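You operate a simulated robot arm through the tools that you are given. There is no shell and no other tool. Be economical: measure what you need, move in short steps, check, and stop when the job is done.

You are at the controls of a simulated two-armed robot. One attempt, no reset.

JOB
Put the green pot in the dip cradle in the basin. Take the fuse tub and leave it on the top of the green bench. Take the relay box on the top of table four and put it away on the top of the brown bench. Take the hub cap on the top of table four and put it away on the top of the parts stand. Hold the hand lamp on the top of table four steady with one hand and press the lamp button to switch it on with the other. Put the C clean air filter from the top of table four on the rear rack and the B clean air filter on the steel dish. Do these in any order. Set down upright: green pot, fuse tub.

Only the result counts: the job must be done as asked and must still hold three seconds after the hand-in. Knocking over, shifting, dropping, spilling or breaking anything else fails it. Lids that push on must go on centred and level and be pressed home; caps that screw on are set level and turned clockwise until they are tight.

ROBOT AND FRAMES
Two 7-joint arms with fingered hands on one trunk, on a base that drives. Base frame: it is fixed to the floor where the robot stands at the start and does not move with it; the origin is under the middle of the robot, x ahead of it, y to its left, z up; the surface under the hand at the start is at about z = 800. Readings come in mm, degrees, newtons and seconds.
The left shoulder is at the start at [40, 147, 1179], the right one opposite. With the tool pointing down near the work surface each hand reaches from about 280 to 720 mm from the robot's upright axis, wherever it stands, measured 20 degrees to its own side. Places, roughly: brown bench [800, 700, 800]; clean air filter [6000, -1000, 750]; dip cradle in the basin [-700, -1900, 800]; fuse tub [4500, -750, 750]; green bench [1300, -1800, 800]; green pot (7x7x11 cm) [600, 0, 800]; hand lamp (7x7x18 cm) [5900, -1100, 800]; hub cap [5500, -1000, 750]; lamp button [5900, -1100, 900]; rear rack [8100, -800, 800]; relay box [5250, -1000, 750]; steel dish (13x13x3 cm) [6100, -1100, 800]; top of the parts stand [10500, -900, 800]. Payload 4 kg a hand.
The TCP of each hand is the grasp point between the finger pads, 26 mm short of the fingertips. In the tool frame z runs along the fingers and y along their closing line. The gripper opens to 148 mm. The gripper's body begins 73 mm behind the TCP. The gripper is a hand of 3 fingers: y runs from the thumb to the fingers, the wrist lies at [0, 0, -224] in the tool frame, and closing takes about 1.5 s.
Orientation is that of the tool frame in the base frame, as a unit quaternion [w, x, y, z]. With the fingers straight down and closing along the base's y, the tool's x points along the base's -x, its y along +y and its z along -z.

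CONTROLS
- The arms move only by the tool apply_moves. It takes "left_motion", "right_motion" or both (then of equal length, played together; a hand with none holds still); each is a list of rows, each a list of 7 numbers: the shift along the base's x, y, z in units of 500 mm (1.0 is 500 mm), then the turn, a rotation vector about the base's x, y, z in units of 45 degrees (1.0 is 45 degrees), then the gripper command, from -1 (fully open) to 1 (shut), values between in proportion. In form: [[tx, ty, tz, wx, wy, wz, jaw], ...]. A call has 1 to 12 rows; each row is the pose to reach, as a shift and turn from the pose commanded when the call began. A call with a number of a shift or a turn outside -1 to 1 is refused whole. A row lasts 0.2 s, in which the tool goes at most 50 mm and 8.6 degrees; a call with a longer step from one row to the next is refused whole, and so is a gripper value outside its range. Where a pose cannot be reached the arm comes as near as it can. A force on the tool above 40 N (or 10 N above the force at the start of the call, whichever is more), or a blocked arm, ends the call early, and 0.2 s more pass. The fingers move at their own pace (about 108 mm/s each) and stop on an object; they squeeze with about 21 N. The grip force told is the motor's: it shows also when the fingers shut on nothing. Time passes only in rows, and 0.2 s behind the last, so rows that repeat a pose let the fingers close. The reply holds the time, the measured pose of the TCP, the force on the tool along the base axes, the opening and the grip force, in the units named above and with some noise, with the torque about the TCP (base axes, N m) and any sound that the robot's microphone picked up, and new pictures: "views" is both (left out), scene, wrist or none (wrist: the cameras of the hands that moved).
- Cameras (640 x 400 px; columns grow to the right, rows downward): "scene" is now at [101.3, 13, 1391.9]; the picture's right is [0.18, -0.98, 0.00], its down [-0.69, -0.12, -0.71] and it looks along [0.70, 0.13, -0.70] (base axes); focal length 254 px, centre (320, 200). "left" rides on the left gripper at [-68, -39, -90] in its tool frame; the picture's right is [0.50, -0.87, 0.00], its down [0.66, 0.38, -0.65] and it looks along [0.57, 0.33, 0.76] (tool axes); focal length 222 px, centre (320, 200). "right" rides on the right gripper at [68, -39, -90] in its tool frame; the picture's right is [0.50, 0.87, 0.00], its down [-0.66, 0.38, -0.65] and it looks along [-0.57, 0.33, 0.76] (tool axes); focal length 222 px, centre (320, 200). There is no depth. A picture from a camera that has moved, and an enlarged one, comes with that camera's place and axes in the base frame and with its lens.
- lift_body(by): slides the trunk up (or, below 0, down) by that many mm; the arms and the scene camera ride with it, the base frame stays. It gives what a move gives, with no picture.
- drive_base(legs): drives the robot by 1 to 6 legs, each [ahead, left, turn to the left] in mm, mm and degrees, along the robot's own axes; the way and the turn of a leg run together, so that a leg with both is an arc; at most 1500 mm and 180 degrees a leg. The arms and the cameras ride along, it lands a little off, and it stops where it bumps. It gives what a move gives, and a new picture of the scene camera.
- set_grasp(shape, hand): the hand has 3 fingers and takes this shape, open, in about a second: jaw (thumb against the fingers, like two jaws); tri (thumb and two fingers); tip (a fingertip pinch); poke (one finger out to press); point (the index stretched); flat (the hand flat); cup (the hand cupped); fist (a fist). The gripper value then closes the fingers along that shape, each until it touches; the sizes above hold for jaw. It gives what a move gives, with no picture.
- aim_head(pan, tilt): turns the head with the scene camera to pan (to the left, within 86 degrees either way) and tilt (down, from -29 to 69), counted from straight ahead of the robot. It gives what a move gives, and a new picture of the scene camera.
- close_up(camera, box): a new picture of the part [left, top, right, bottom] of that camera's present view, enlarged. It takes no simulated time.
- sign_off(): hands the job in; it is judged then, once.

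Go step by step. Nothing tells you exact positions but the pictures and the camera data: compare them with the known pose of the tool, close in by small moves and look again before you grip or let go. The budget is 196 turns and 260 pictures, counting those below and the enlarged ones. Unless the task says otherwise, let go and move clear before handing in, and close with one line.

The tools are called after "Emit:" as name(argument=value, ...) on one line, values as JSON. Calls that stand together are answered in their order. apply_moves: Moves the arms, as the interface text tells. Its arguments: {"type":"object","properties":{"left_motion":{"type":"array"},"right_motion":{"type":"array"},"views":{"type":"string","enum":["both","scene","wrist","none"]}},"required":[]} The other tools are called the same way: lift_body (by) slides the trunk up or down; set_grasp (shape, hand) gives the hand a shape; drive_base (legs) drives the base; aim_head (pan, tilt) turns the head that bears the scene camera; close_up (camera, box) takes an enlarged picture of a part of a camera's view; sign_off () hands the job in.

At the start:

```text
time: 0.0
left_ee_pos: [384.7, 492.9, 1066.6]
left_orientation: [0.0, -0.001, 1.0, 0.0]
left_force: [-0.8, 0.7, 0.0]
left_wrist_torque: [-0.01, -0.01, -0.01]
left_gripper_width: 147.8
left_grip_force: 0.1
left_shape: jaw
right_ee_pos: [491.9, 41.7, 1075.3]
right_orientation: [-0.001, 0.0, 1.0, 0.0]
right_force: [-0.5, -0.1, -0.1]
right_wrist_torque: [0.0, 0.03, 0.01]
right_gripper_width: 147.8
right_grip_force: 0.1
right_shape: jaw
trunk travel left (down, up): [-350.0, 156.0]
robot x, y, heading: [-2.7, 0.8, 0.2]
head pan, tilt: [10.2, 44.8]
```

scene: 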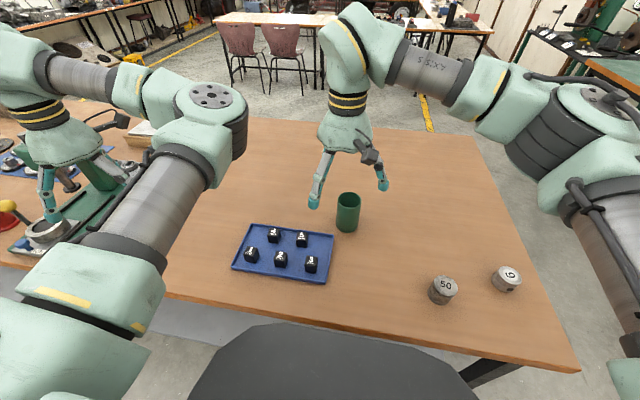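
right: 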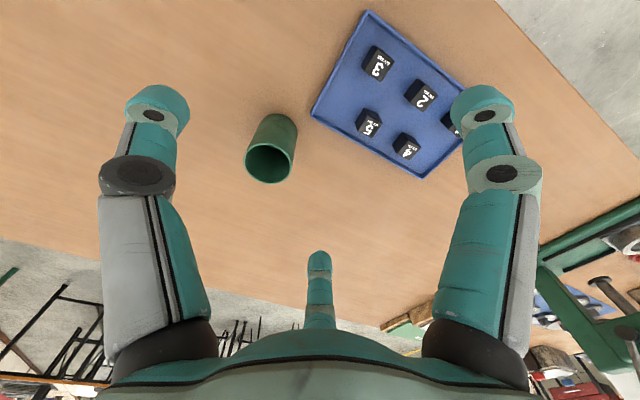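
left: 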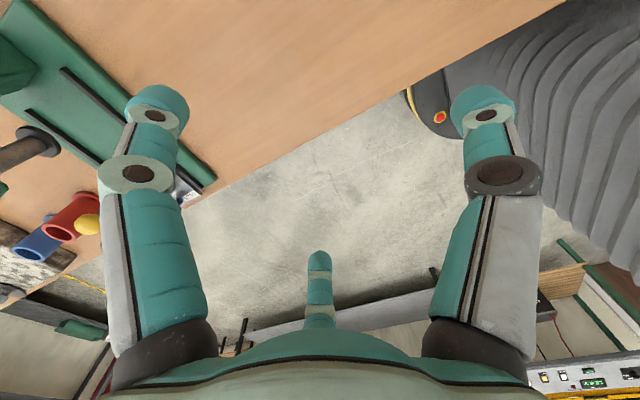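

The green pot appears to stand at about [597, 26], with its rim near z=910. I'll move the right hand above it, go partway down and check.

Emit:
apply_moves(right_motion=[[0.07, -0.01, 0, 0, 0, 0, -1], [0.14, -0.02, 0, 0, 0, 0, -1], [0.21, -0.032, 0, 0, 0, 0, -1], [0.21, -0.032, -0.09, 0, 0, 0, -1], [0.21, -0.032, -0.18, 0, 0, 0, -1]])

```text
time: 1.2
left_ee_pos: [386.3, 491.7, 1065.1]
left_orientation: [0.0, 0.001, 1.0, -0.001]
left_force: [0.6, 0.3, 0.0]
left_wrist_torque: [0.03, 0.0, 0.0]
left_gripper_width: 148.0
left_grip_force: 0.1
left_shape: jaw
right_ee_pos: [597.6, 26.7, 985.8]
right_orientation: [-0.001, 0.001, 1.0, 0.001]
right_force: [0.1, 0.4, 0.7]
right_wrist_torque: [0.02, 0.01, 0.02]
right_gripper_width: 148.2
right_grip_force: 0.0
right_shape: jaw
trunk travel left (down, up): [-350.0, 156.0]
robot x, y, heading: [-1.3, -1.6, 0.1]
head pan, tilt: [10.2, 44.8]
camera scene: at [102.1, 12.8, 1391.8], right [0.18, -0.98, 0.0], down [-0.69, -0.12, -0.71], along [0.7, 0.13, -0.7], focal length 254 px, centre (320, 200)
camera right: at [529.5, -12.9, 1075.3], right [-0.5, 0.87, 0.0], down [0.66, 0.38, 0.65], along [0.57, 0.33, -0.76], focal length 222 px, centre (320, 200)
```

scene: 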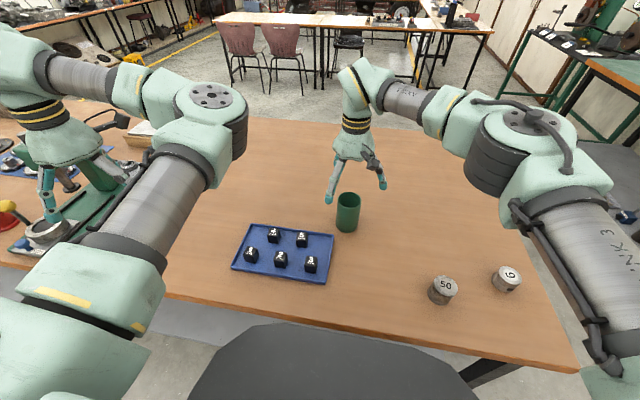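
right: 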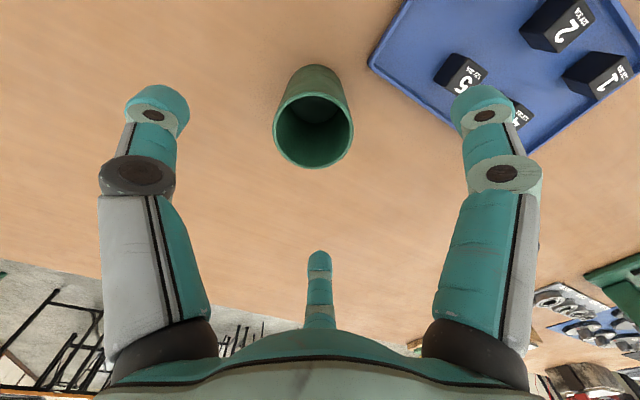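

The rim centre now reads about [595, 20]. I'll correct slightly, go down and close the hand.

Emit:
apply_moves(right_motion=[[-0.006, -0.012, -0.09, 0, 0, 0, -1], [-0.006, -0.012, -0.17, 0, 0, 0, -1], [-0.006, -0.012, -0.234, 0, 0, 0, -1], [-0.006, -0.012, -0.234, 0, 0, 0, 1], [-0.006, -0.012, -0.234, 0, 0, 0, 1], [-0.006, -0.012, -0.234, 0, 0, 0, 1], [-0.006, -0.012, -0.234, 0, 0, 0, 1], [-0.006, -0.012, -0.234, 0, 0, 0, 1], [-0.006, -0.012, -0.234, 0, 0, 0, 1], [-0.006, -0.012, -0.234, 0, 0, 0, 1]])

```text
time: 3.4
left_ee_pos: [386.5, 492.9, 1065.7]
left_orientation: [0.0, -0.001, 1.0, -0.001]
left_force: [0.1, 0.2, 0.2]
left_wrist_torque: [-0.02, 0.04, 0.02]
left_gripper_width: 147.9
left_grip_force: 0.1
left_shape: jaw
right_ee_pos: [594.0, 20.1, 869.0]
right_orientation: [-0.001, 0.001, 1.0, 0.001]
right_force: [0.3, -0.5, 0.2]
right_wrist_torque: [0.0, 0.01, 0.0]
right_gripper_width: 55.5
right_grip_force: 20.6
right_shape: jaw
trunk travel left (down, up): [-350.0, 156.0]
robot x, y, heading: [0.8, 4.8, 0.1]
head pan, tilt: [10.2, 44.8]
camera scene: at [101.4, 13.0, 1391.9], right [0.18, -0.98, 0.0], down [-0.69, -0.12, -0.71], along [0.7, 0.13, -0.7], focal length 254 px, centre (320, 200)
camera right: at [526.8, -19.6, 958.7], right [-0.5, 0.87, 0.0], down [0.66, 0.38, 0.65], along [0.57, 0.33, -0.76], focal length 222 px, centre (320, 200)
```

scene: 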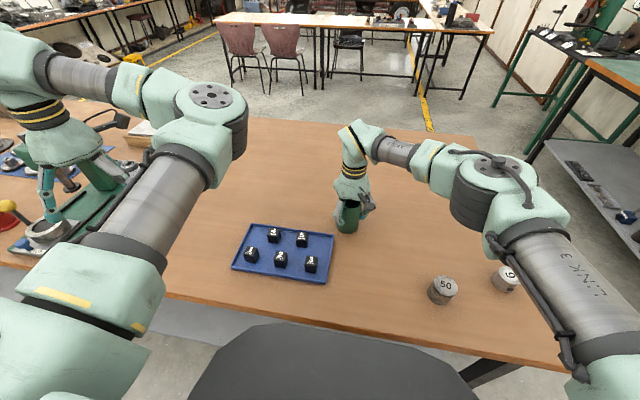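
right: 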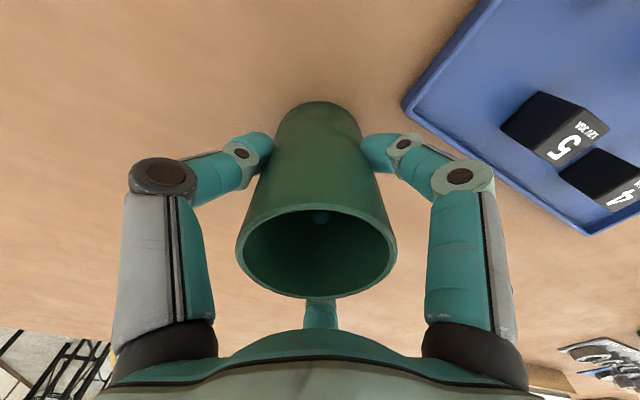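

The pot is gripped. I'll lift it, draw it in and look toward the basin.

Emit:
apply_moves(right_motion=[[0, 0, 0.09, 0, 0, 0, 1], [0, 0, 0.18, 0, 0, 0, 1], [0, -0.05, 0.27, 0, 0, 0, 1], [-0.08, -0.12, 0.36, 0, 0, 0, 1], [-0.16, -0.2, 0.36, 0, 0, 0, 1], [-0.24, -0.28, 0.36, 0, 0, 0, 1]], views="none")

Emit:
aim_head(pan=-80, tilt=25)

```text
refused: row 3 steps farther than a row can; nothing moved
```

```text
time: 5.0
left_ee_pos: [386.5, 493.1, 1065.8]
left_orientation: [0.0, 0.001, 1.0, 0.0]
left_force: [-0.1, -0.5, 0.5]
left_wrist_torque: [-0.01, -0.01, -0.03]
left_gripper_width: 147.9
left_grip_force: 0.1
left_shape: jaw
right_ee_pos: [594.6, 20.8, 868.3]
right_orientation: [-0.001, 0.001, 1.0, 0.001]
right_force: [0.3, -0.5, 0.7]
right_wrist_torque: [-0.04, 0.02, 0.0]
right_gripper_width: 55.5
right_grip_force: 20.5
right_shape: jaw
trunk travel left (down, up): [-350.0, 156.0]
robot x, y, heading: [-0.1, 2.2, -0.2]
head pan, tilt: [-80.0, 25.0]
camera scene: at [37.3, -92.1, 1422.1], right [-0.98, -0.17, 0.0], down [-0.07, 0.42, -0.91], along [0.16, -0.89, -0.42], focal length 254 px, centre (320, 200)
```

scene: 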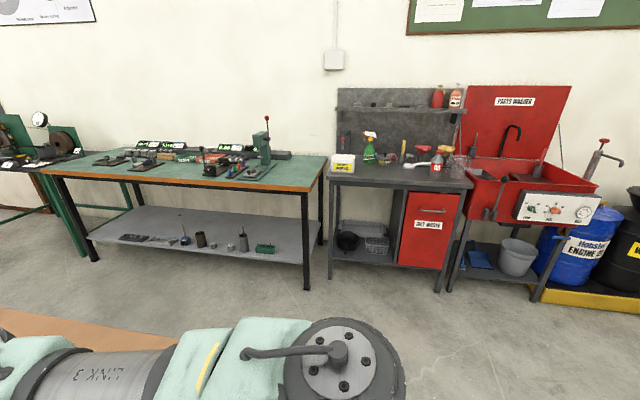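

The parts washer (basin) is at the back right and the green bench is beside it. I'll lift the pot and draw it in.

Emit:
apply_moves(right_motion=[[0, 0, 0.09, 0, 0, 0, 1], [0, 0, 0.18, 0, 0, 0, 1], [0, 0, 0.27, 0, 0, 0, 1], [0, 0, 0.36, 0, 0, 0, 1], [-0.05, -0.07, 0.36, 0, 0, 0, 1], [-0.1, -0.14, 0.36, 0, 0, 0, 1], [-0.15, -0.21, 0.36, 0, 0, 0, 1], [-0.2, -0.28, 0.36, 0, 0, 0, 1], [-0.24, -0.33, 0.36, 0, 0, 0, 1]], views="wrist")

```text
time: 7.0
left_ee_pos: [384.7, 490.8, 1066.9]
left_orientation: [0.0, -0.001, 1.0, 0.001]
left_force: [0.3, -0.5, 0.0]
left_wrist_torque: [0.0, 0.0, -0.01]
left_gripper_width: 148.0
left_grip_force: 0.1
left_shape: jaw
right_ee_pos: [473.2, -146.5, 1047.6]
right_orientation: [-0.001, 0.001, 1.0, 0.001]
right_force: [0.2, -0.4, -1.0]
right_wrist_torque: [0.0, -0.02, 0.05]
right_gripper_width: 55.0
right_grip_force: 20.5
right_shape: jaw
trunk travel left (down, up): [-350.0, 156.0]
robot x, y, heading: [-0.4, -4.6, 0.2]
head pan, tilt: [-80.0, 25.0]
camera right: at [404.3, -185.5, 1138.3], right [-0.5, 0.87, 0.0], down [0.66, 0.38, 0.65], along [0.57, 0.33, -0.76], focal length 222 px, centre (320, 200)
```

right: 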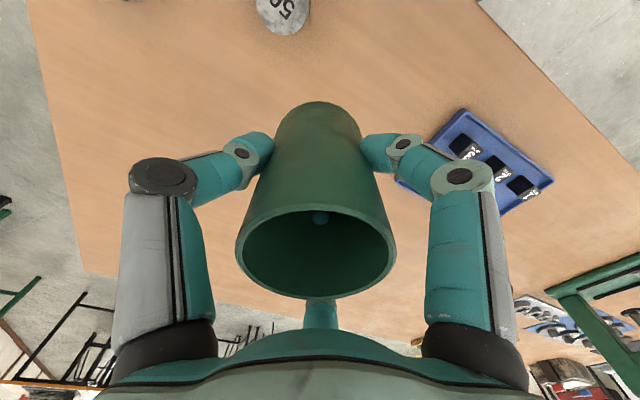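

Now I'll back off a little and turn to face the basin side.

Emit:
drive_base(legs=[[-150, 0, 0], [0, 0, -90]])

Emit:
aim_head(pan=25, tilt=25)

Emit:
aim_head(pan=-35, tilt=25)

```text
time: 12.3
left_ee_pos: [340.2, -388.9, 1065.4]
left_orientation: [0.0, 0.709, 0.705, 0.0]
left_force: [0.1, -0.9, -0.2]
left_wrist_torque: [-0.01, 0.02, 0.02]
left_gripper_width: 147.8
left_grip_force: 0.1
left_shape: jaw
right_ee_pos: [-297.5, -472.4, 1047.7]
right_orientation: [0.0, 0.71, 0.704, 0.002]
right_force: [0.4, 0.7, -0.4]
right_wrist_torque: [0.02, -0.02, -0.02]
right_gripper_width: 55.1
right_grip_force: 20.8
right_shape: jaw
trunk travel left (down, up): [-350.0, 156.0]
robot x, y, heading: [-153.4, 3.0, -90.5]
head pan, tilt: [-80.0, 25.0]
camera scene: at [-239.8, -37.5, 1422.2], right [-0.17, 0.99, 0.0], down [0.42, 0.07, -0.91], along [-0.89, -0.15, -0.42], focal length 254 px, centre (320, 200)
```

scene: 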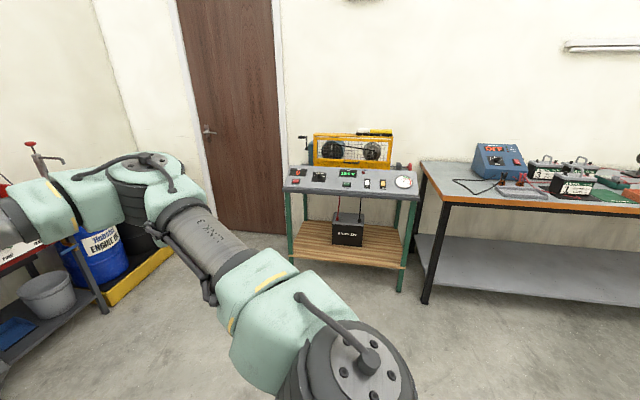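

```text
time: 14.1
left_ee_pos: [340.1, -389.2, 1065.2]
left_orientation: [0.0, 0.71, 0.705, 0.0]
left_force: [-0.3, 0.3, 0.3]
left_wrist_torque: [-0.01, 0.0, 0.01]
left_gripper_width: 148.2
left_grip_force: 0.1
left_shape: jaw
right_ee_pos: [-299.0, -471.4, 1048.9]
right_orientation: [0.0, 0.71, 0.704, 0.001]
right_force: [0.0, 0.8, -0.7]
right_wrist_torque: [-0.01, 0.0, 0.02]
right_gripper_width: 55.2
right_grip_force: 20.4
right_shape: jaw
trunk travel left (down, up): [-350.0, 156.0]
robot x, y, heading: [-148.5, -1.5, -90.3]
head pan, tilt: [25.0, 25.0]
camera scene: at [-110.8, -106.0, 1422.1], right [-0.91, -0.42, 0.0], down [-0.18, 0.38, -0.91], along [0.38, -0.82, -0.42], focal length 254 px, centre (320, 200)
```

scene: 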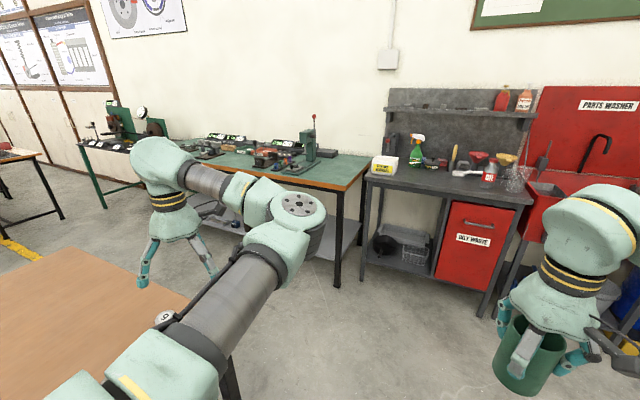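

```text
time: 15.4
left_ee_pos: [339.4, -389.1, 1065.3]
left_orientation: [0.001, 0.71, 0.704, -0.001]
left_force: [0.2, -0.1, 0.2]
left_wrist_torque: [0.02, 0.01, -0.01]
left_gripper_width: 147.9
left_grip_force: 0.1
left_shape: jaw
right_ee_pos: [-298.5, -472.0, 1046.6]
right_orientation: [0.001, 0.71, 0.704, 0.001]
right_force: [0.6, 0.0, -0.6]
right_wrist_torque: [0.05, 0.01, 0.0]
right_gripper_width: 54.9
right_grip_force: 20.6
right_shape: jaw
trunk travel left (down, up): [-350.0, 156.0]
robot x, y, heading: [-151.0, -1.3, -90.6]
head pan, tilt: [-35.0, 25.0]
camera scene: at [-202.4, -97.3, 1422.1], right [-0.82, 0.58, 0.0], down [0.24, 0.34, -0.91], along [-0.52, -0.74, -0.42], focal length 254 px, centre (320, 200)
```

scene: 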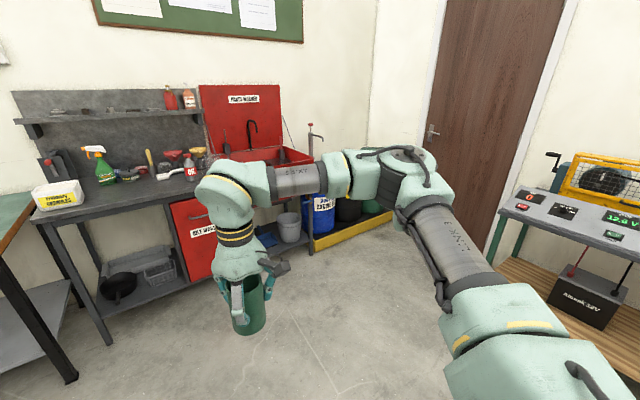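

The path to the parts washer is open. I'll drive to about 700 mm in front of it and look down into the basin.

Emit:
drive_base(legs=[[600, -400, 0], [500, 0, 0]])

Emit:
aim_head(pan=-5, tilt=35)

```text
time: 21.9
left_ee_pos: [-77.3, -1488.8, 1066.6]
left_orientation: [0.0, 0.713, 0.702, 0.001]
left_force: [-0.1, -0.3, 0.8]
left_wrist_torque: [-0.01, 0.0, 0.02]
left_gripper_width: 148.0
left_grip_force: 0.1
left_shape: jaw
right_ee_pos: [-715.3, -1566.6, 1048.9]
right_orientation: [0.0, 0.713, 0.701, 0.002]
right_force: [0.3, -1.1, -1.5]
right_wrist_torque: [0.02, -0.01, 0.0]
right_gripper_width: 55.0
right_grip_force: 20.7
right_shape: jaw
trunk travel left (down, up): [-350.0, 156.0]
robot x, y, heading: [-565.5, -1097.2, -91.0]
head pan, tilt: [-35.0, 25.0]
camera scene: at [-617.6, -1192.6, 1422.2], right [-0.81, 0.59, 0.0], down [0.25, 0.34, -0.91], along [-0.53, -0.73, -0.42], focal length 254 px, centre (320, 200)
```

scene: 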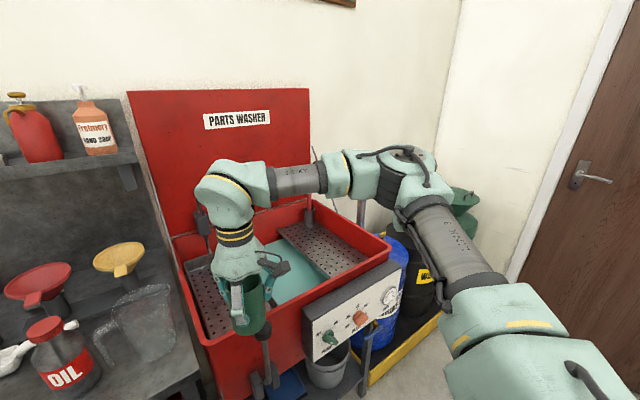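

```text
time: 22.8
left_ee_pos: [-78.1, -1489.2, 1065.6]
left_orientation: [0.0, 0.713, 0.702, 0.0]
left_force: [0.5, 0.6, 0.0]
left_wrist_torque: [0.01, 0.04, 0.0]
left_gripper_width: 147.7
left_grip_force: 0.0
left_shape: jaw
right_ee_pos: [-716.0, -1566.9, 1047.4]
right_orientation: [-0.001, 0.714, 0.701, 0.001]
right_force: [-0.8, 0.0, -0.8]
right_wrist_torque: [0.01, 0.0, 0.01]
right_gripper_width: 55.2
right_grip_force: 21.2
right_shape: jaw
trunk travel left (down, up): [-350.0, 156.0]
robot x, y, heading: [-561.0, -1097.2, -90.9]
head pan, tilt: [-5.0, 35.0]
camera scene: at [-572.8, -1205.8, 1406.4], right [-0.99, 0.1, 0.0], down [0.06, 0.57, -0.82], along [-0.08, -0.81, -0.57], focal length 254 px, centre (320, 200)
```

scene: 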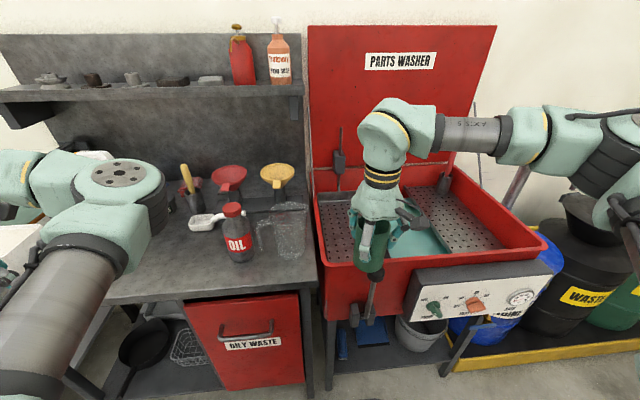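

The arm hides the basin floor. I'll raise the trunk and swing the pot to the right to look in.

Emit:
lift_body(by=140)

Emit:
apply_moves(right_motion=[[-0.09, 0, 0, 0, 0, 0, 1], [-0.18, 0, 0, 0, 0, 0, 1], [-0.27, 0, 0, 0, 0, 0, 1], [-0.36, 0, 0, 0, 0, 0, 1], [-0.45, 0, 0, 0, 0, 0, 1]], views="none")

Emit:
aim_head(pan=-8, tilt=45)

```text
time: 24.5
left_ee_pos: [-78.1, -1489.6, 1206.5]
left_orientation: [0.0, 0.712, 0.702, 0.001]
left_force: [0.1, -0.3, 0.1]
left_wrist_torque: [0.01, 0.0, -0.01]
left_gripper_width: 147.8
left_grip_force: 0.0
left_shape: jaw
right_ee_pos: [-715.4, -1567.4, 1189.8]
right_orientation: [0.0, 0.713, 0.701, 0.002]
right_force: [0.0, -1.3, -0.7]
right_wrist_torque: [0.0, 0.01, -0.01]
right_gripper_width: 54.9
right_grip_force: 21.3
right_shape: jaw
trunk travel left (down, up): [-490.0, 16.0]
robot x, y, heading: [-564.6, -1095.0, -91.1]
head pan, tilt: [-5.0, 35.0]
```

```text
time: 25.7
left_ee_pos: [-78.2, -1488.6, 1208.2]
left_orientation: [0.0, 0.713, 0.701, 0.0]
left_force: [0.1, 0.9, 0.2]
left_wrist_torque: [0.0, -0.05, -0.03]
left_gripper_width: 147.9
left_grip_force: 0.1
left_shape: jaw
right_ee_pos: [-943.0, -1566.4, 1188.0]
right_orientation: [0.002, 0.713, 0.701, 0.001]
right_force: [0.0, 0.1, -0.6]
right_wrist_torque: [0.02, -0.02, -0.01]
right_gripper_width: 54.7
right_grip_force: 21.2
right_shape: jaw
trunk travel left (down, up): [-490.0, 16.0]
robot x, y, heading: [-563.0, -1097.4, -91.0]
head pan, tilt: [-5.0, 35.0]
```

```text
time: 26.4
left_ee_pos: [-77.9, -1488.8, 1205.9]
left_orientation: [0.0, 0.712, 0.702, 0.0]
left_force: [-0.2, 0.8, 0.0]
left_wrist_torque: [-0.01, -0.01, -0.03]
left_gripper_width: 147.8
left_grip_force: 0.0
left_shape: jaw
right_ee_pos: [-942.2, -1565.3, 1186.6]
right_orientation: [0.0, 0.713, 0.701, 0.001]
right_force: [0.6, 0.1, -1.3]
right_wrist_torque: [-0.01, 0.01, 0.01]
right_gripper_width: 54.6
right_grip_force: 21.0
right_shape: jaw
trunk travel left (down, up): [-490.0, 16.0]
robot x, y, heading: [-563.4, -1096.4, -91.0]
head pan, tilt: [-8.0, 45.0]
camera scene: at [-576.6, -1198.8, 1532.5], right [-0.99, 0.15, 0.0], down [0.11, 0.7, -0.71], along [-0.11, -0.7, -0.71], focal length 254 px, centre (320, 200)
```

scene: 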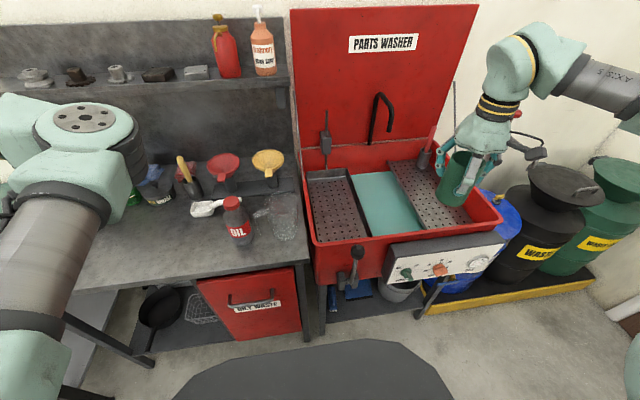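

Emit:
close_up(camera="scene", box=[290, 120, 510, 260])

```text
2.86 times, centred on (400, 190) of scene
camera zoom: at [-576.6, -1198.8, 1532.5], right [-0.99, 0.15, 0.0], down [0.11, 0.7, -0.71], along [-0.11, -0.7, -0.71], focal length 726 px, centre (91, 229)
```

zoom: 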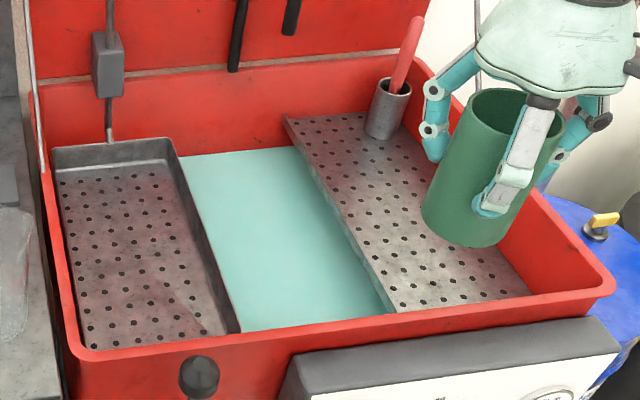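

The dip cradle is the black perforated tray at the left of the basin, centred near [-745, -1860]. I'll move closer and bring the pot above it.

Emit:
drive_base(legs=[[170, 0, 1]])

Emit:
apply_moves(right_motion=[[0.09, 0, 0, 0, 0, 0, 1], [0.18, 0, 0, 0, 0, 0, 1], [0.27, -0.02, 0, 0, 0, 0, 1], [0.35, -0.07, 0, 0, 0, 0, 1], [0.39, -0.14, 0, 0, 0, 0, 1], [0.39, -0.2, 0, 0, 0, 0, 1]])

```text
time: 27.9
left_ee_pos: [-72.0, -1645.4, 1207.6]
left_orientation: [0.001, 0.706, 0.708, -0.001]
left_force: [-0.5, 0.6, -0.3]
left_wrist_torque: [-0.01, -0.01, 0.0]
left_gripper_width: 147.7
left_grip_force: 0.1
left_shape: jaw
right_ee_pos: [-933.0, -1737.0, 1188.9]
right_orientation: [0.001, 0.707, 0.707, 0.0]
right_force: [0.3, 1.0, -1.5]
right_wrist_torque: [-0.04, 0.0, 0.03]
right_gripper_width: 54.7
right_grip_force: 20.8
right_shape: jaw
trunk travel left (down, up): [-490.0, 16.0]
robot x, y, heading: [-565.5, -1261.6, -89.7]
head pan, tilt: [-8.0, 45.0]
camera scene: at [-575.6, -1362.7, 1532.7], right [-0.99, 0.14, 0.0], down [0.1, 0.7, -0.71], along [-0.1, -0.7, -0.71], focal length 254 px, centre (320, 200)
```

scene: 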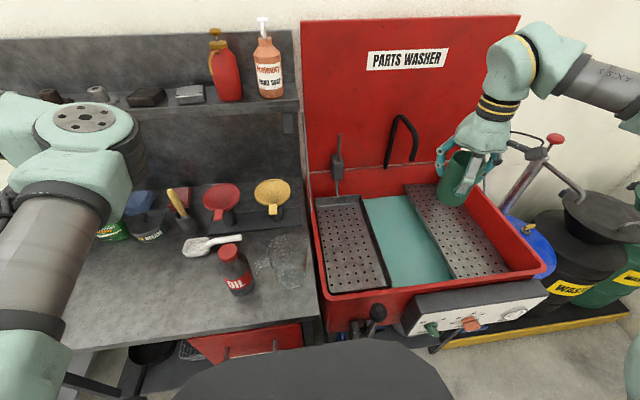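

```text
time: 29.3
left_ee_pos: [-72.9, -1649.2, 1206.7]
left_orientation: [0.0, 0.706, 0.708, 0.001]
left_force: [0.4, 0.6, -0.1]
left_wrist_torque: [0.01, 0.01, -0.02]
left_gripper_width: 148.2
left_grip_force: 0.1
left_shape: jaw
right_ee_pos: [-739.6, -1842.1, 1186.1]
right_orientation: [0.0, 0.707, 0.707, 0.002]
right_force: [1.0, -0.5, -1.8]
right_wrist_torque: [0.01, 0.01, -0.01]
right_gripper_width: 54.8
right_grip_force: 20.8
right_shape: jaw
trunk travel left (down, up): [-490.0, 16.0]
robot x, y, heading: [-564.6, -1262.6, -90.2]
head pan, tilt: [-8.0, 45.0]
camera scene: at [-575.5, -1368.2, 1532.3], right [-0.99, 0.14, 0.0], down [0.1, 0.7, -0.71], along [-0.1, -0.7, -0.71], focal length 254 px, centre (320, 200)
camera right: at [-778.4, -1776.2, 1277.4], right [0.87, 0.5, 0.0], down [0.38, -0.66, 0.65], along [0.33, -0.56, -0.76], focal length 222 px, centre (320, 200)
```

scene: 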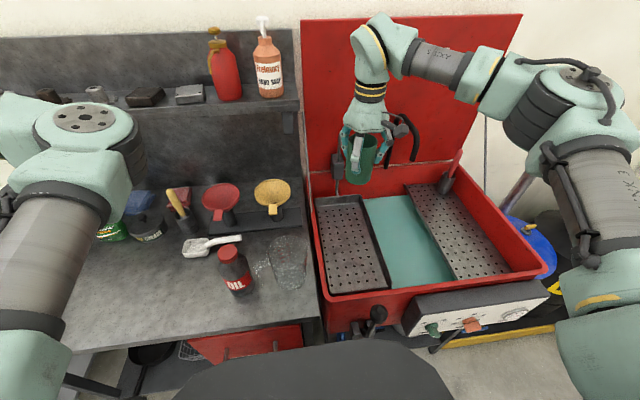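
right: 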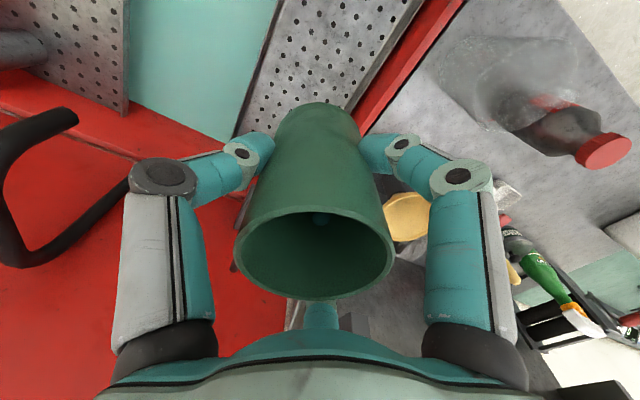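

I'll lower the trunk, shift the pot over the tray's middle and go down partway.

Emit:
lift_body(by=-140)

Emit:
apply_moves(right_motion=[[-0.03, -0.05, 0, 0, 0, 0, 1], [-0.03, -0.05, -0.08, 0, 0, 0, 1], [-0.03, -0.05, -0.16, 0, 0, 0, 1], [-0.03, -0.05, -0.22, 0, 0, 0, 1]])

```text
time: 30.9
left_ee_pos: [-71.2, -1648.7, 1066.0]
left_orientation: [-0.001, 0.706, 0.709, 0.0]
left_force: [-0.6, 0.5, 0.5]
left_wrist_torque: [-0.03, 0.01, 0.0]
left_gripper_width: 147.7
left_grip_force: 0.0
left_shape: jaw
right_ee_pos: [-739.6, -1840.5, 1046.5]
right_orientation: [0.0, 0.707, 0.707, 0.001]
right_force: [0.2, 0.9, -1.7]
right_wrist_torque: [0.01, 0.02, 0.02]
right_gripper_width: 54.6
right_grip_force: 21.1
right_shape: jaw
trunk travel left (down, up): [-350.0, 156.0]
robot x, y, heading: [-562.5, -1262.9, -90.0]
head pan, tilt: [-8.0, 45.0]
```

```text
time: 31.9
left_ee_pos: [-71.7, -1649.6, 1065.0]
left_orientation: [0.0, 0.706, 0.709, 0.0]
left_force: [-0.3, -0.9, 0.1]
left_wrist_torque: [0.0, -0.02, 0.0]
left_gripper_width: 148.1
left_grip_force: 0.0
left_shape: jaw
right_ee_pos: [-753.6, -1867.9, 936.4]
right_orientation: [0.0, 0.707, 0.707, 0.001]
right_force: [-0.7, 0.7, -1.2]
right_wrist_torque: [0.01, 0.02, 0.01]
right_gripper_width: 54.9
right_grip_force: 21.7
right_shape: jaw
trunk travel left (down, up): [-350.0, 156.0]
robot x, y, heading: [-562.3, -1266.8, -90.0]
head pan, tilt: [-8.0, 45.0]
camera scene: at [-575.6, -1367.8, 1391.5], right [-0.99, 0.14, 0.0], down [0.1, 0.7, -0.71], along [-0.1, -0.7, -0.71], focal length 254 px, centre (320, 200)
camera right: at [-793.2, -1800.8, 1027.0], right [0.87, 0.5, 0.0], down [0.38, -0.66, 0.65], along [0.33, -0.56, -0.76], focal length 222 px, centre (320, 200)
```

scene: 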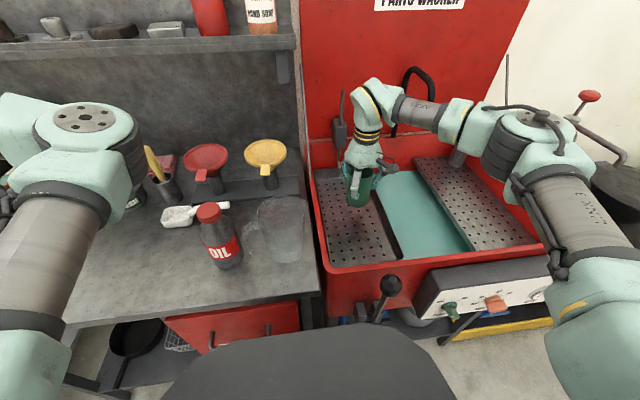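
right: 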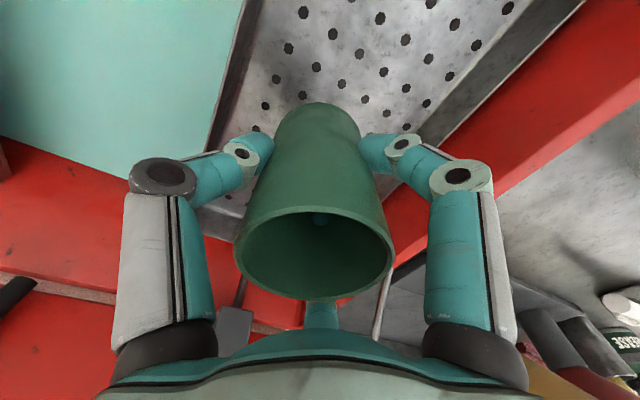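

The pot is above the middle of the tray. I'll go down slowly until it touches.

Emit:
apply_moves(right_motion=[[0, 0, -0.02, 0, 0, 0, 1], [0, 0, -0.04, 0, 0, 0, 1], [0, 0, -0.06, 0, 0, 0, 1], [0, 0, -0.08, 0, 0, 0, 1], [0, 0, -0.1, 0, 0, 0, 1], [0, 0, -0.12, 0, 0, 0, 1], [0, 0, -0.135, 0, 0, 0, 1], [0, 0, -0.15, 0, 0, 0, 1], [0, 0, -0.165, 0, 0, 0, 1], [0, 0, -0.18, 0, 0, 0, 1]])

```text
time: 34.1
left_ee_pos: [-70.9, -1647.4, 1065.7]
left_orientation: [0.001, 0.706, 0.708, -0.001]
left_force: [0.0, 1.0, 0.3]
left_wrist_torque: [-0.01, 0.02, 0.0]
left_gripper_width: 147.7
left_grip_force: 0.1
left_shape: jaw
right_ee_pos: [-753.9, -1866.8, 847.3]
right_orientation: [0.001, 0.706, 0.708, 0.0]
right_force: [0.6, 0.0, 12.0]
right_wrist_torque: [-0.08, 0.11, -0.02]
right_gripper_width: 55.4
right_grip_force: 20.9
right_shape: jaw
trunk travel left (down, up): [-350.0, 156.0]
robot x, y, heading: [-565.4, -1267.9, -89.6]
head pan, tilt: [-8.0, 45.0]
camera scene: at [-574.9, -1365.8, 1391.7], right [-0.99, 0.14, 0.0], down [0.1, 0.7, -0.71], along [-0.1, -0.7, -0.71], focal length 254 px, centre (320, 200)
camera right: at [-793.2, -1799.6, 938.4], right [0.87, 0.5, 0.0], down [0.38, -0.65, 0.66], along [0.33, -0.57, -0.76], focal length 222 px, centre (320, 200)
```

scene: 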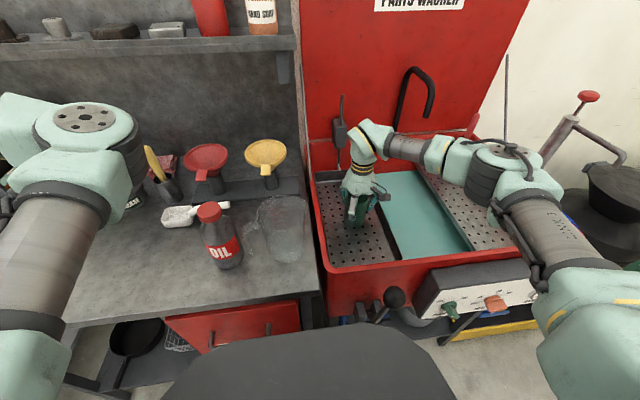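
right: 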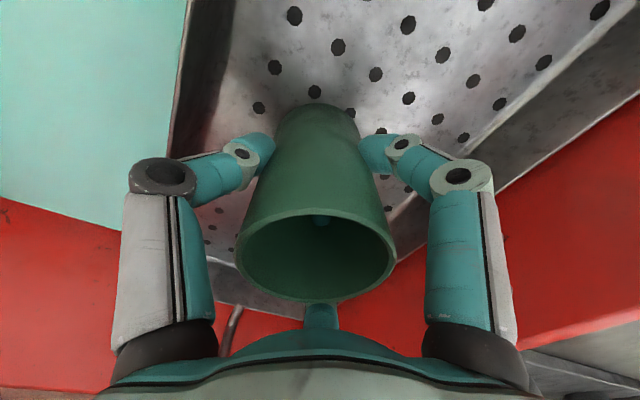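

The pot has touched the tray floor. I'll open partway and rise.

Emit:
apply_moves(right_motion=[[0, 0, 0.004, 0, 0, 0, 0.3], [0, 0, 0.004, 0, 0, 0, -0.35], [0, 0, 0.004, 0, 0, 0, -0.35], [0, 0, 0.004, 0, 0, 0, -0.35], [0, 0, 0.07, 0, 0, 0, -0.35], [0, 0, 0.15, 0, 0, 0, -0.35], [0, 0, 0.24, 0, 0, 0, -0.35], [0, 0, 0.33, 0, 0, 0, -0.35], [0, 0, 0.42, 0, 0, 0, -0.35]])

```text
time: 36.1
left_ee_pos: [-70.8, -1647.4, 1065.9]
left_orientation: [0.0, 0.706, 0.708, 0.0]
left_force: [-0.3, 0.1, 0.0]
left_wrist_torque: [-0.02, 0.01, 0.02]
left_gripper_width: 147.8
left_grip_force: 0.1
left_shape: jaw
right_ee_pos: [-753.3, -1866.3, 1058.0]
right_orientation: [0.0, 0.707, 0.708, 0.001]
right_force: [-0.5, 0.1, -1.1]
right_wrist_torque: [-0.04, -0.02, 0.01]
right_gripper_width: 99.6
right_grip_force: 0.1
right_shape: jaw
trunk travel left (down, up): [-350.0, 156.0]
robot x, y, heading: [-563.9, -1266.1, -90.0]
head pan, tilt: [-8.0, 45.0]
camera scene: at [-574.7, -1366.3, 1391.6], right [-0.99, 0.14, 0.0], down [0.1, 0.7, -0.71], along [-0.1, -0.7, -0.71], focal length 254 px, centre (320, 200)
camera right: at [-793.5, -1799.2, 1148.4], right [0.87, 0.5, 0.0], down [0.38, -0.66, 0.65], along [0.33, -0.56, -0.76], focal length 222 px, centre (320, 200)
```

scene: 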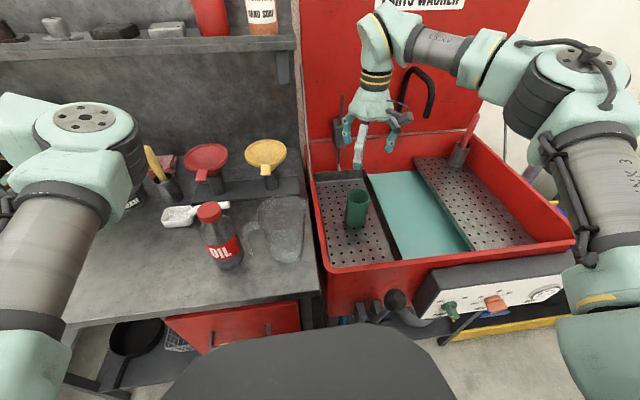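
right: 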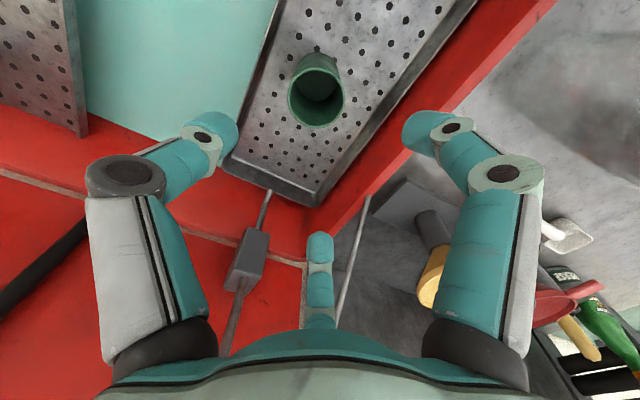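

The pot stands upright in the cradle. I'll back away, turn toward +x and look at the way to table four.

Emit:
drive_base(legs=[[-350, 0, 0], [0, 0, 90]])

Emit:
apply_moves(right_motion=[[-0.09, 0, 0.02, 0, 0, 0, -1], [-0.18, 0, 0.04, 0, 0, 0, -1], [-0.27, 0, 0.06, 0, 0, 0, -1], [-0.36, 0, 0.08, 0, 0, 0, -1]], left_motion=[[0, -0.05, 0.02, 0, 0, 0, -1], [0, -0.1, 0.04, 0, 0, 0, -1], [0, -0.15, 0.06, 0, 0, 0, -1], [0, -0.2, 0.08, 0, 0, 0, -1]], views="none")

Emit:
aim_head(pan=0, tilt=12)

```text
time: 42.2
left_ee_pos: [-185.8, -414.2, 1065.5]
left_orientation: [0.0, -0.007, 1.0, -0.001]
left_force: [0.2, -0.4, 0.4]
left_wrist_torque: [0.01, 0.02, 0.04]
left_gripper_width: 148.0
left_grip_force: 0.1
left_shape: jaw
right_ee_pos: [38.2, -1095.4, 1056.9]
right_orientation: [-0.001, -0.006, 1.0, 0.0]
right_force: [-0.3, -0.3, 0.0]
right_wrist_torque: [0.0, 0.03, 0.07]
right_gripper_width: 99.4
right_grip_force: 0.1
right_shape: jaw
trunk travel left (down, up): [-350.0, 156.0]
robot x, y, heading: [-565.7, -911.9, 0.7]
head pan, tilt: [-8.0, 45.0]
camera scene: at [-464.2, -923.0, 1391.6], right [-0.13, -0.99, 0.0], down [-0.7, 0.09, -0.71], along [0.7, -0.09, -0.71], focal length 254 px, centre (320, 200)
```

scene: 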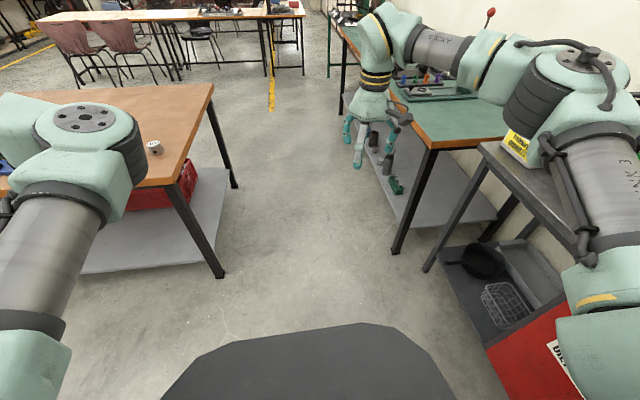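

```text
time: 43.2
left_ee_pos: [-188.8, -517.5, 1107.2]
left_orientation: [0.001, -0.007, 1.0, 0.001]
left_force: [-0.3, 0.3, -0.5]
left_wrist_torque: [0.04, -0.01, 0.03]
left_gripper_width: 147.6
left_grip_force: 0.0
left_shape: jaw
right_ee_pos: [-142.9, -1098.2, 1097.5]
right_orientation: [0.0, -0.004, 1.0, 0.002]
right_force: [0.3, -1.0, 0.4]
right_wrist_torque: [0.0, -0.02, -0.03]
right_gripper_width: 147.9
right_grip_force: 0.1
right_shape: jaw
trunk travel left (down, up): [-350.0, 156.0]
robot x, y, heading: [-562.4, -914.6, 0.8]
head pan, tilt: [-8.0, 45.0]
```

```text
time: 44.2
left_ee_pos: [-187.7, -515.0, 1105.6]
left_orientation: [0.0, -0.007, 1.0, 0.0]
left_force: [-0.2, -0.6, 0.4]
left_wrist_torque: [0.0, 0.0, -0.01]
left_gripper_width: 147.8
left_grip_force: 0.1
left_shape: jaw
right_ee_pos: [-141.8, -1095.6, 1097.3]
right_orientation: [-0.001, -0.005, 1.0, 0.001]
right_force: [-0.4, 0.5, -0.3]
right_wrist_torque: [-0.01, 0.0, 0.04]
right_gripper_width: 147.8
right_grip_force: 0.0
right_shape: jaw
trunk travel left (down, up): [-350.0, 156.0]
robot x, y, heading: [-565.5, -910.7, 0.8]
head pan, tilt: [0.0, 12.0]
camera scene: at [-451.7, -911.6, 1443.2], right [0.01, -1.0, 0.0], down [-0.21, 0.0, -0.98], along [0.98, 0.01, -0.21], focal length 254 px, centre (320, 200)
```

scene: 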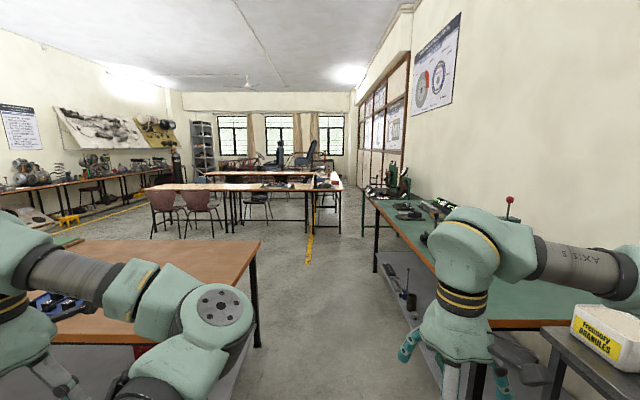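

The aisle at y≈-1000 is clear. I'll drive ahead to about x=2500 and look again.

Emit:
drive_base(legs=[[1500, -80, 0], [1500, 0, 0]])

Emit:
close_up(camera="scene", box=[160, 120, 560, 370])

```text
refused: leg 1 is longer than a leg can be; nothing moved
```

```text
1.60 times, centred on (360, 245) of scene
camera zoom: at [-451.7, -911.6, 1443.2], right [0.01, -1.0, 0.0], down [-0.21, 0.0, -0.98], along [0.98, 0.01, -0.21], focal length 407 px, centre (256, 128)
```

zoom: 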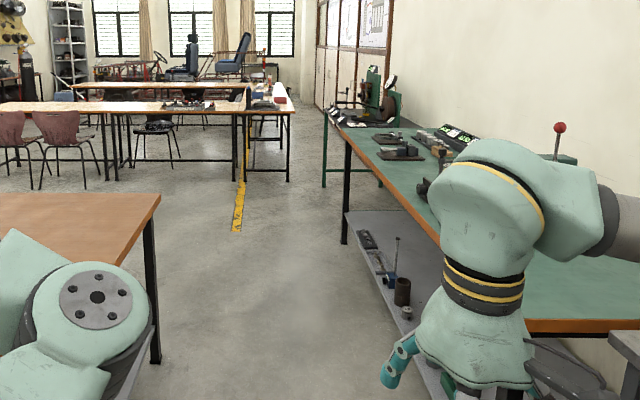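

Emit:
drive_base(legs=[[1450, -80, 0], [1450, -50, 0]])

Emit:
close_up(camera="scene", box=[160, 100, 480, 300])

```text
time: 58.3
left_ee_pos: [2730.2, -611.4, 1105.9]
left_orientation: [0.0, -0.007, 1.0, 0.0]
left_force: [-1.0, 0.0, -0.1]
left_wrist_torque: [-0.03, -0.02, 0.0]
left_gripper_width: 148.1
left_grip_force: 0.0
left_shape: jaw
right_ee_pos: [2776.4, -1193.1, 1097.1]
right_orientation: [0.0, -0.006, 1.0, 0.0]
right_force: [-1.0, 0.8, 0.1]
right_wrist_torque: [-0.02, 0.0, 0.01]
right_gripper_width: 148.0
right_grip_force: 0.0
right_shape: jaw
trunk travel left (down, up): [-350.0, 156.0]
robot x, y, heading: [2352.3, -1008.3, 0.8]
head pan, tilt: [0.0, 12.0]
camera scene: at [2466.8, -1008.9, 1443.3], right [0.01, -1.0, 0.0], down [-0.21, 0.0, -0.98], along [0.98, 0.01, -0.21], focal length 254 px, centre (320, 200)
```

scene: 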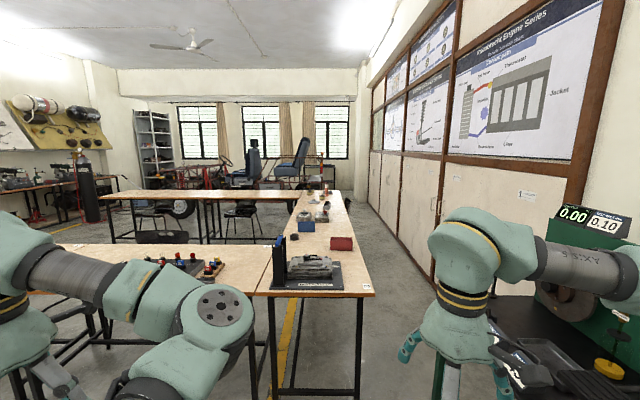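

```text
2.00 times, centred on (320, 200) of scene
camera zoom: at [2466.8, -1008.9, 1443.3], right [0.01, -1.0, 0.0], down [-0.21, 0.0, -0.98], along [0.98, 0.01, -0.21], focal length 508 px, centre (320, 200)
```

zoom: 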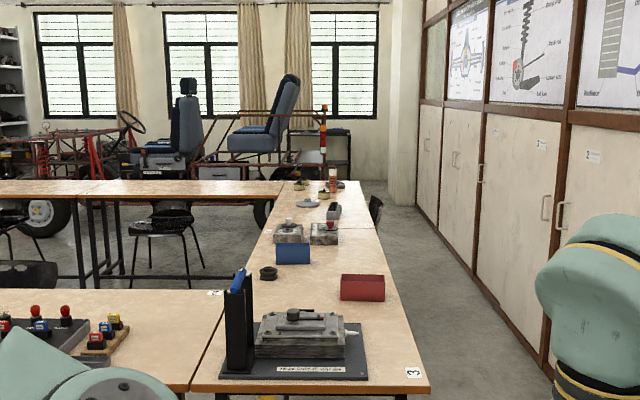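

Tables three and four form a run along x, with an aisle on the right between them and the cabinets. I'll look to the right to judge the way in.

Emit:
aim_head(pan=-40, tilt=35)

Emit:
aim_head(pan=0, tilt=20)

```text
time: 59.4
left_ee_pos: [2730.4, -610.7, 1107.0]
left_orientation: [0.001, -0.008, 1.0, 0.0]
left_force: [-0.2, 0.3, 0.0]
left_wrist_torque: [-0.03, -0.02, 0.0]
left_gripper_width: 147.6
left_grip_force: 0.0
left_shape: jaw
right_ee_pos: [2776.3, -1192.7, 1097.3]
right_orientation: [-0.001, -0.005, 1.0, 0.0]
right_force: [-0.2, 0.1, 0.3]
right_wrist_torque: [0.02, -0.03, -0.01]
right_gripper_width: 147.7
right_grip_force: 0.0
right_shape: jaw
trunk travel left (down, up): [-350.0, 156.0]
robot x, y, heading: [2351.3, -1007.6, 0.6]
head pan, tilt: [-40.0, 35.0]
camera scene: at [2442.0, -1065.8, 1406.4], right [-0.63, -0.77, 0.0], down [-0.44, 0.36, -0.82], along [0.63, -0.52, -0.57], focal length 254 px, centre (320, 200)
```

scene: 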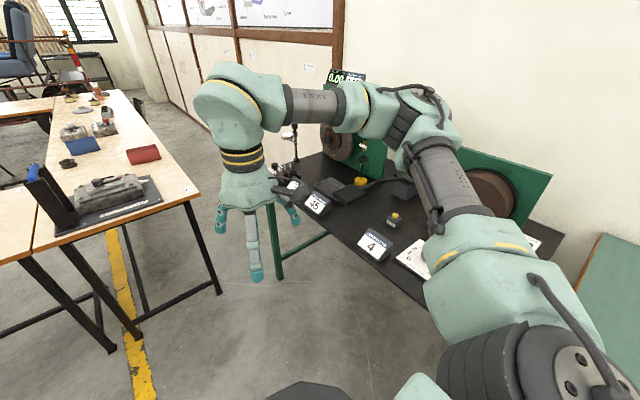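

```text
time: 60.5
left_ee_pos: [2732.6, -611.0, 1106.5]
left_orientation: [0.0, -0.007, 1.0, 0.0]
left_force: [-0.7, -0.5, 0.3]
left_wrist_torque: [-0.02, 0.01, 0.03]
left_gripper_width: 147.9
left_grip_force: 0.1
left_shape: jaw
right_ee_pos: [2776.4, -1192.6, 1096.1]
right_orientation: [-0.001, -0.005, 1.0, 0.0]
right_force: [-1.2, 0.4, 1.3]
right_wrist_torque: [0.03, 0.02, 0.03]
right_gripper_width: 147.6
right_grip_force: 0.2
right_shape: jaw
trunk travel left (down, up): [-350.0, 156.0]
robot x, y, heading: [2349.8, -1013.1, 0.6]
head pan, tilt: [0.0, 20.0]
camera scene: at [2466.9, -1009.0, 1430.2], right [0.01, -1.0, 0.0], down [-0.34, 0.0, -0.94], along [0.94, 0.01, -0.34], focal length 254 px, centre (320, 200)
```

scene: 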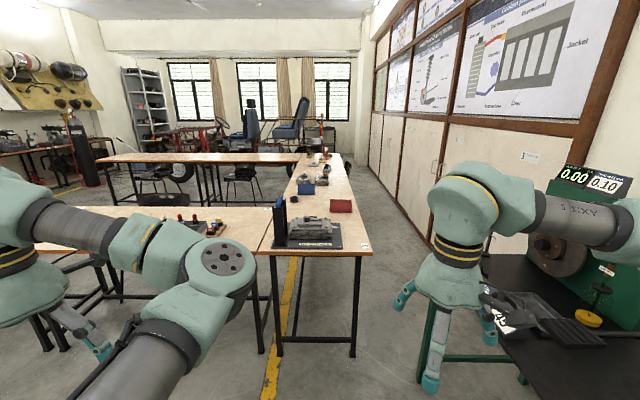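

The aisle entrance between the vise bench and table three is only about 300 mm wide, so I can't get in that way. I'll look left for a way around.

Emit:
aim_head(pan=45, tilt=15)

```text
time: 61.6
left_ee_pos: [2732.6, -610.9, 1105.9]
left_orientation: [-0.001, -0.006, 1.0, 0.0]
left_force: [0.5, -0.7, 0.3]
left_wrist_torque: [0.01, -0.01, 0.0]
left_gripper_width: 147.9
left_grip_force: 0.1
left_shape: jaw
right_ee_pos: [2776.5, -1193.6, 1097.8]
right_orientation: [-0.001, -0.005, 1.0, 0.001]
right_force: [-1.5, 0.6, 0.1]
right_wrist_torque: [-0.03, 0.01, -0.02]
right_gripper_width: 147.8
right_grip_force: 0.0
right_shape: jaw
trunk travel left (down, up): [-350.0, 156.0]
robot x, y, heading: [2353.6, -1009.6, 0.7]
head pan, tilt: [45.0, 15.0]
camera scene: at [2439.1, -943.3, 1438.4], right [0.72, -0.7, 0.0], down [-0.18, -0.19, -0.97], along [0.67, 0.69, -0.26], focal length 254 px, centre (320, 200)
```

scene: 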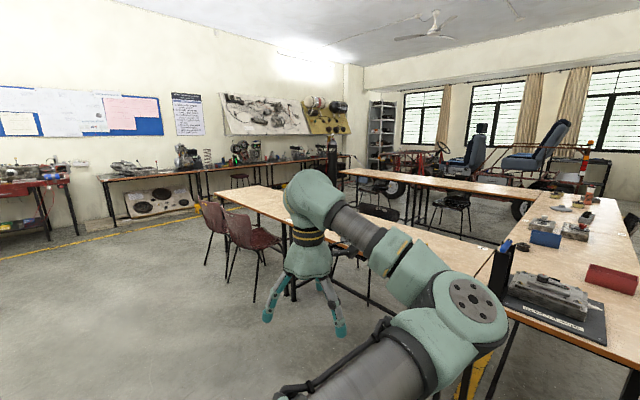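

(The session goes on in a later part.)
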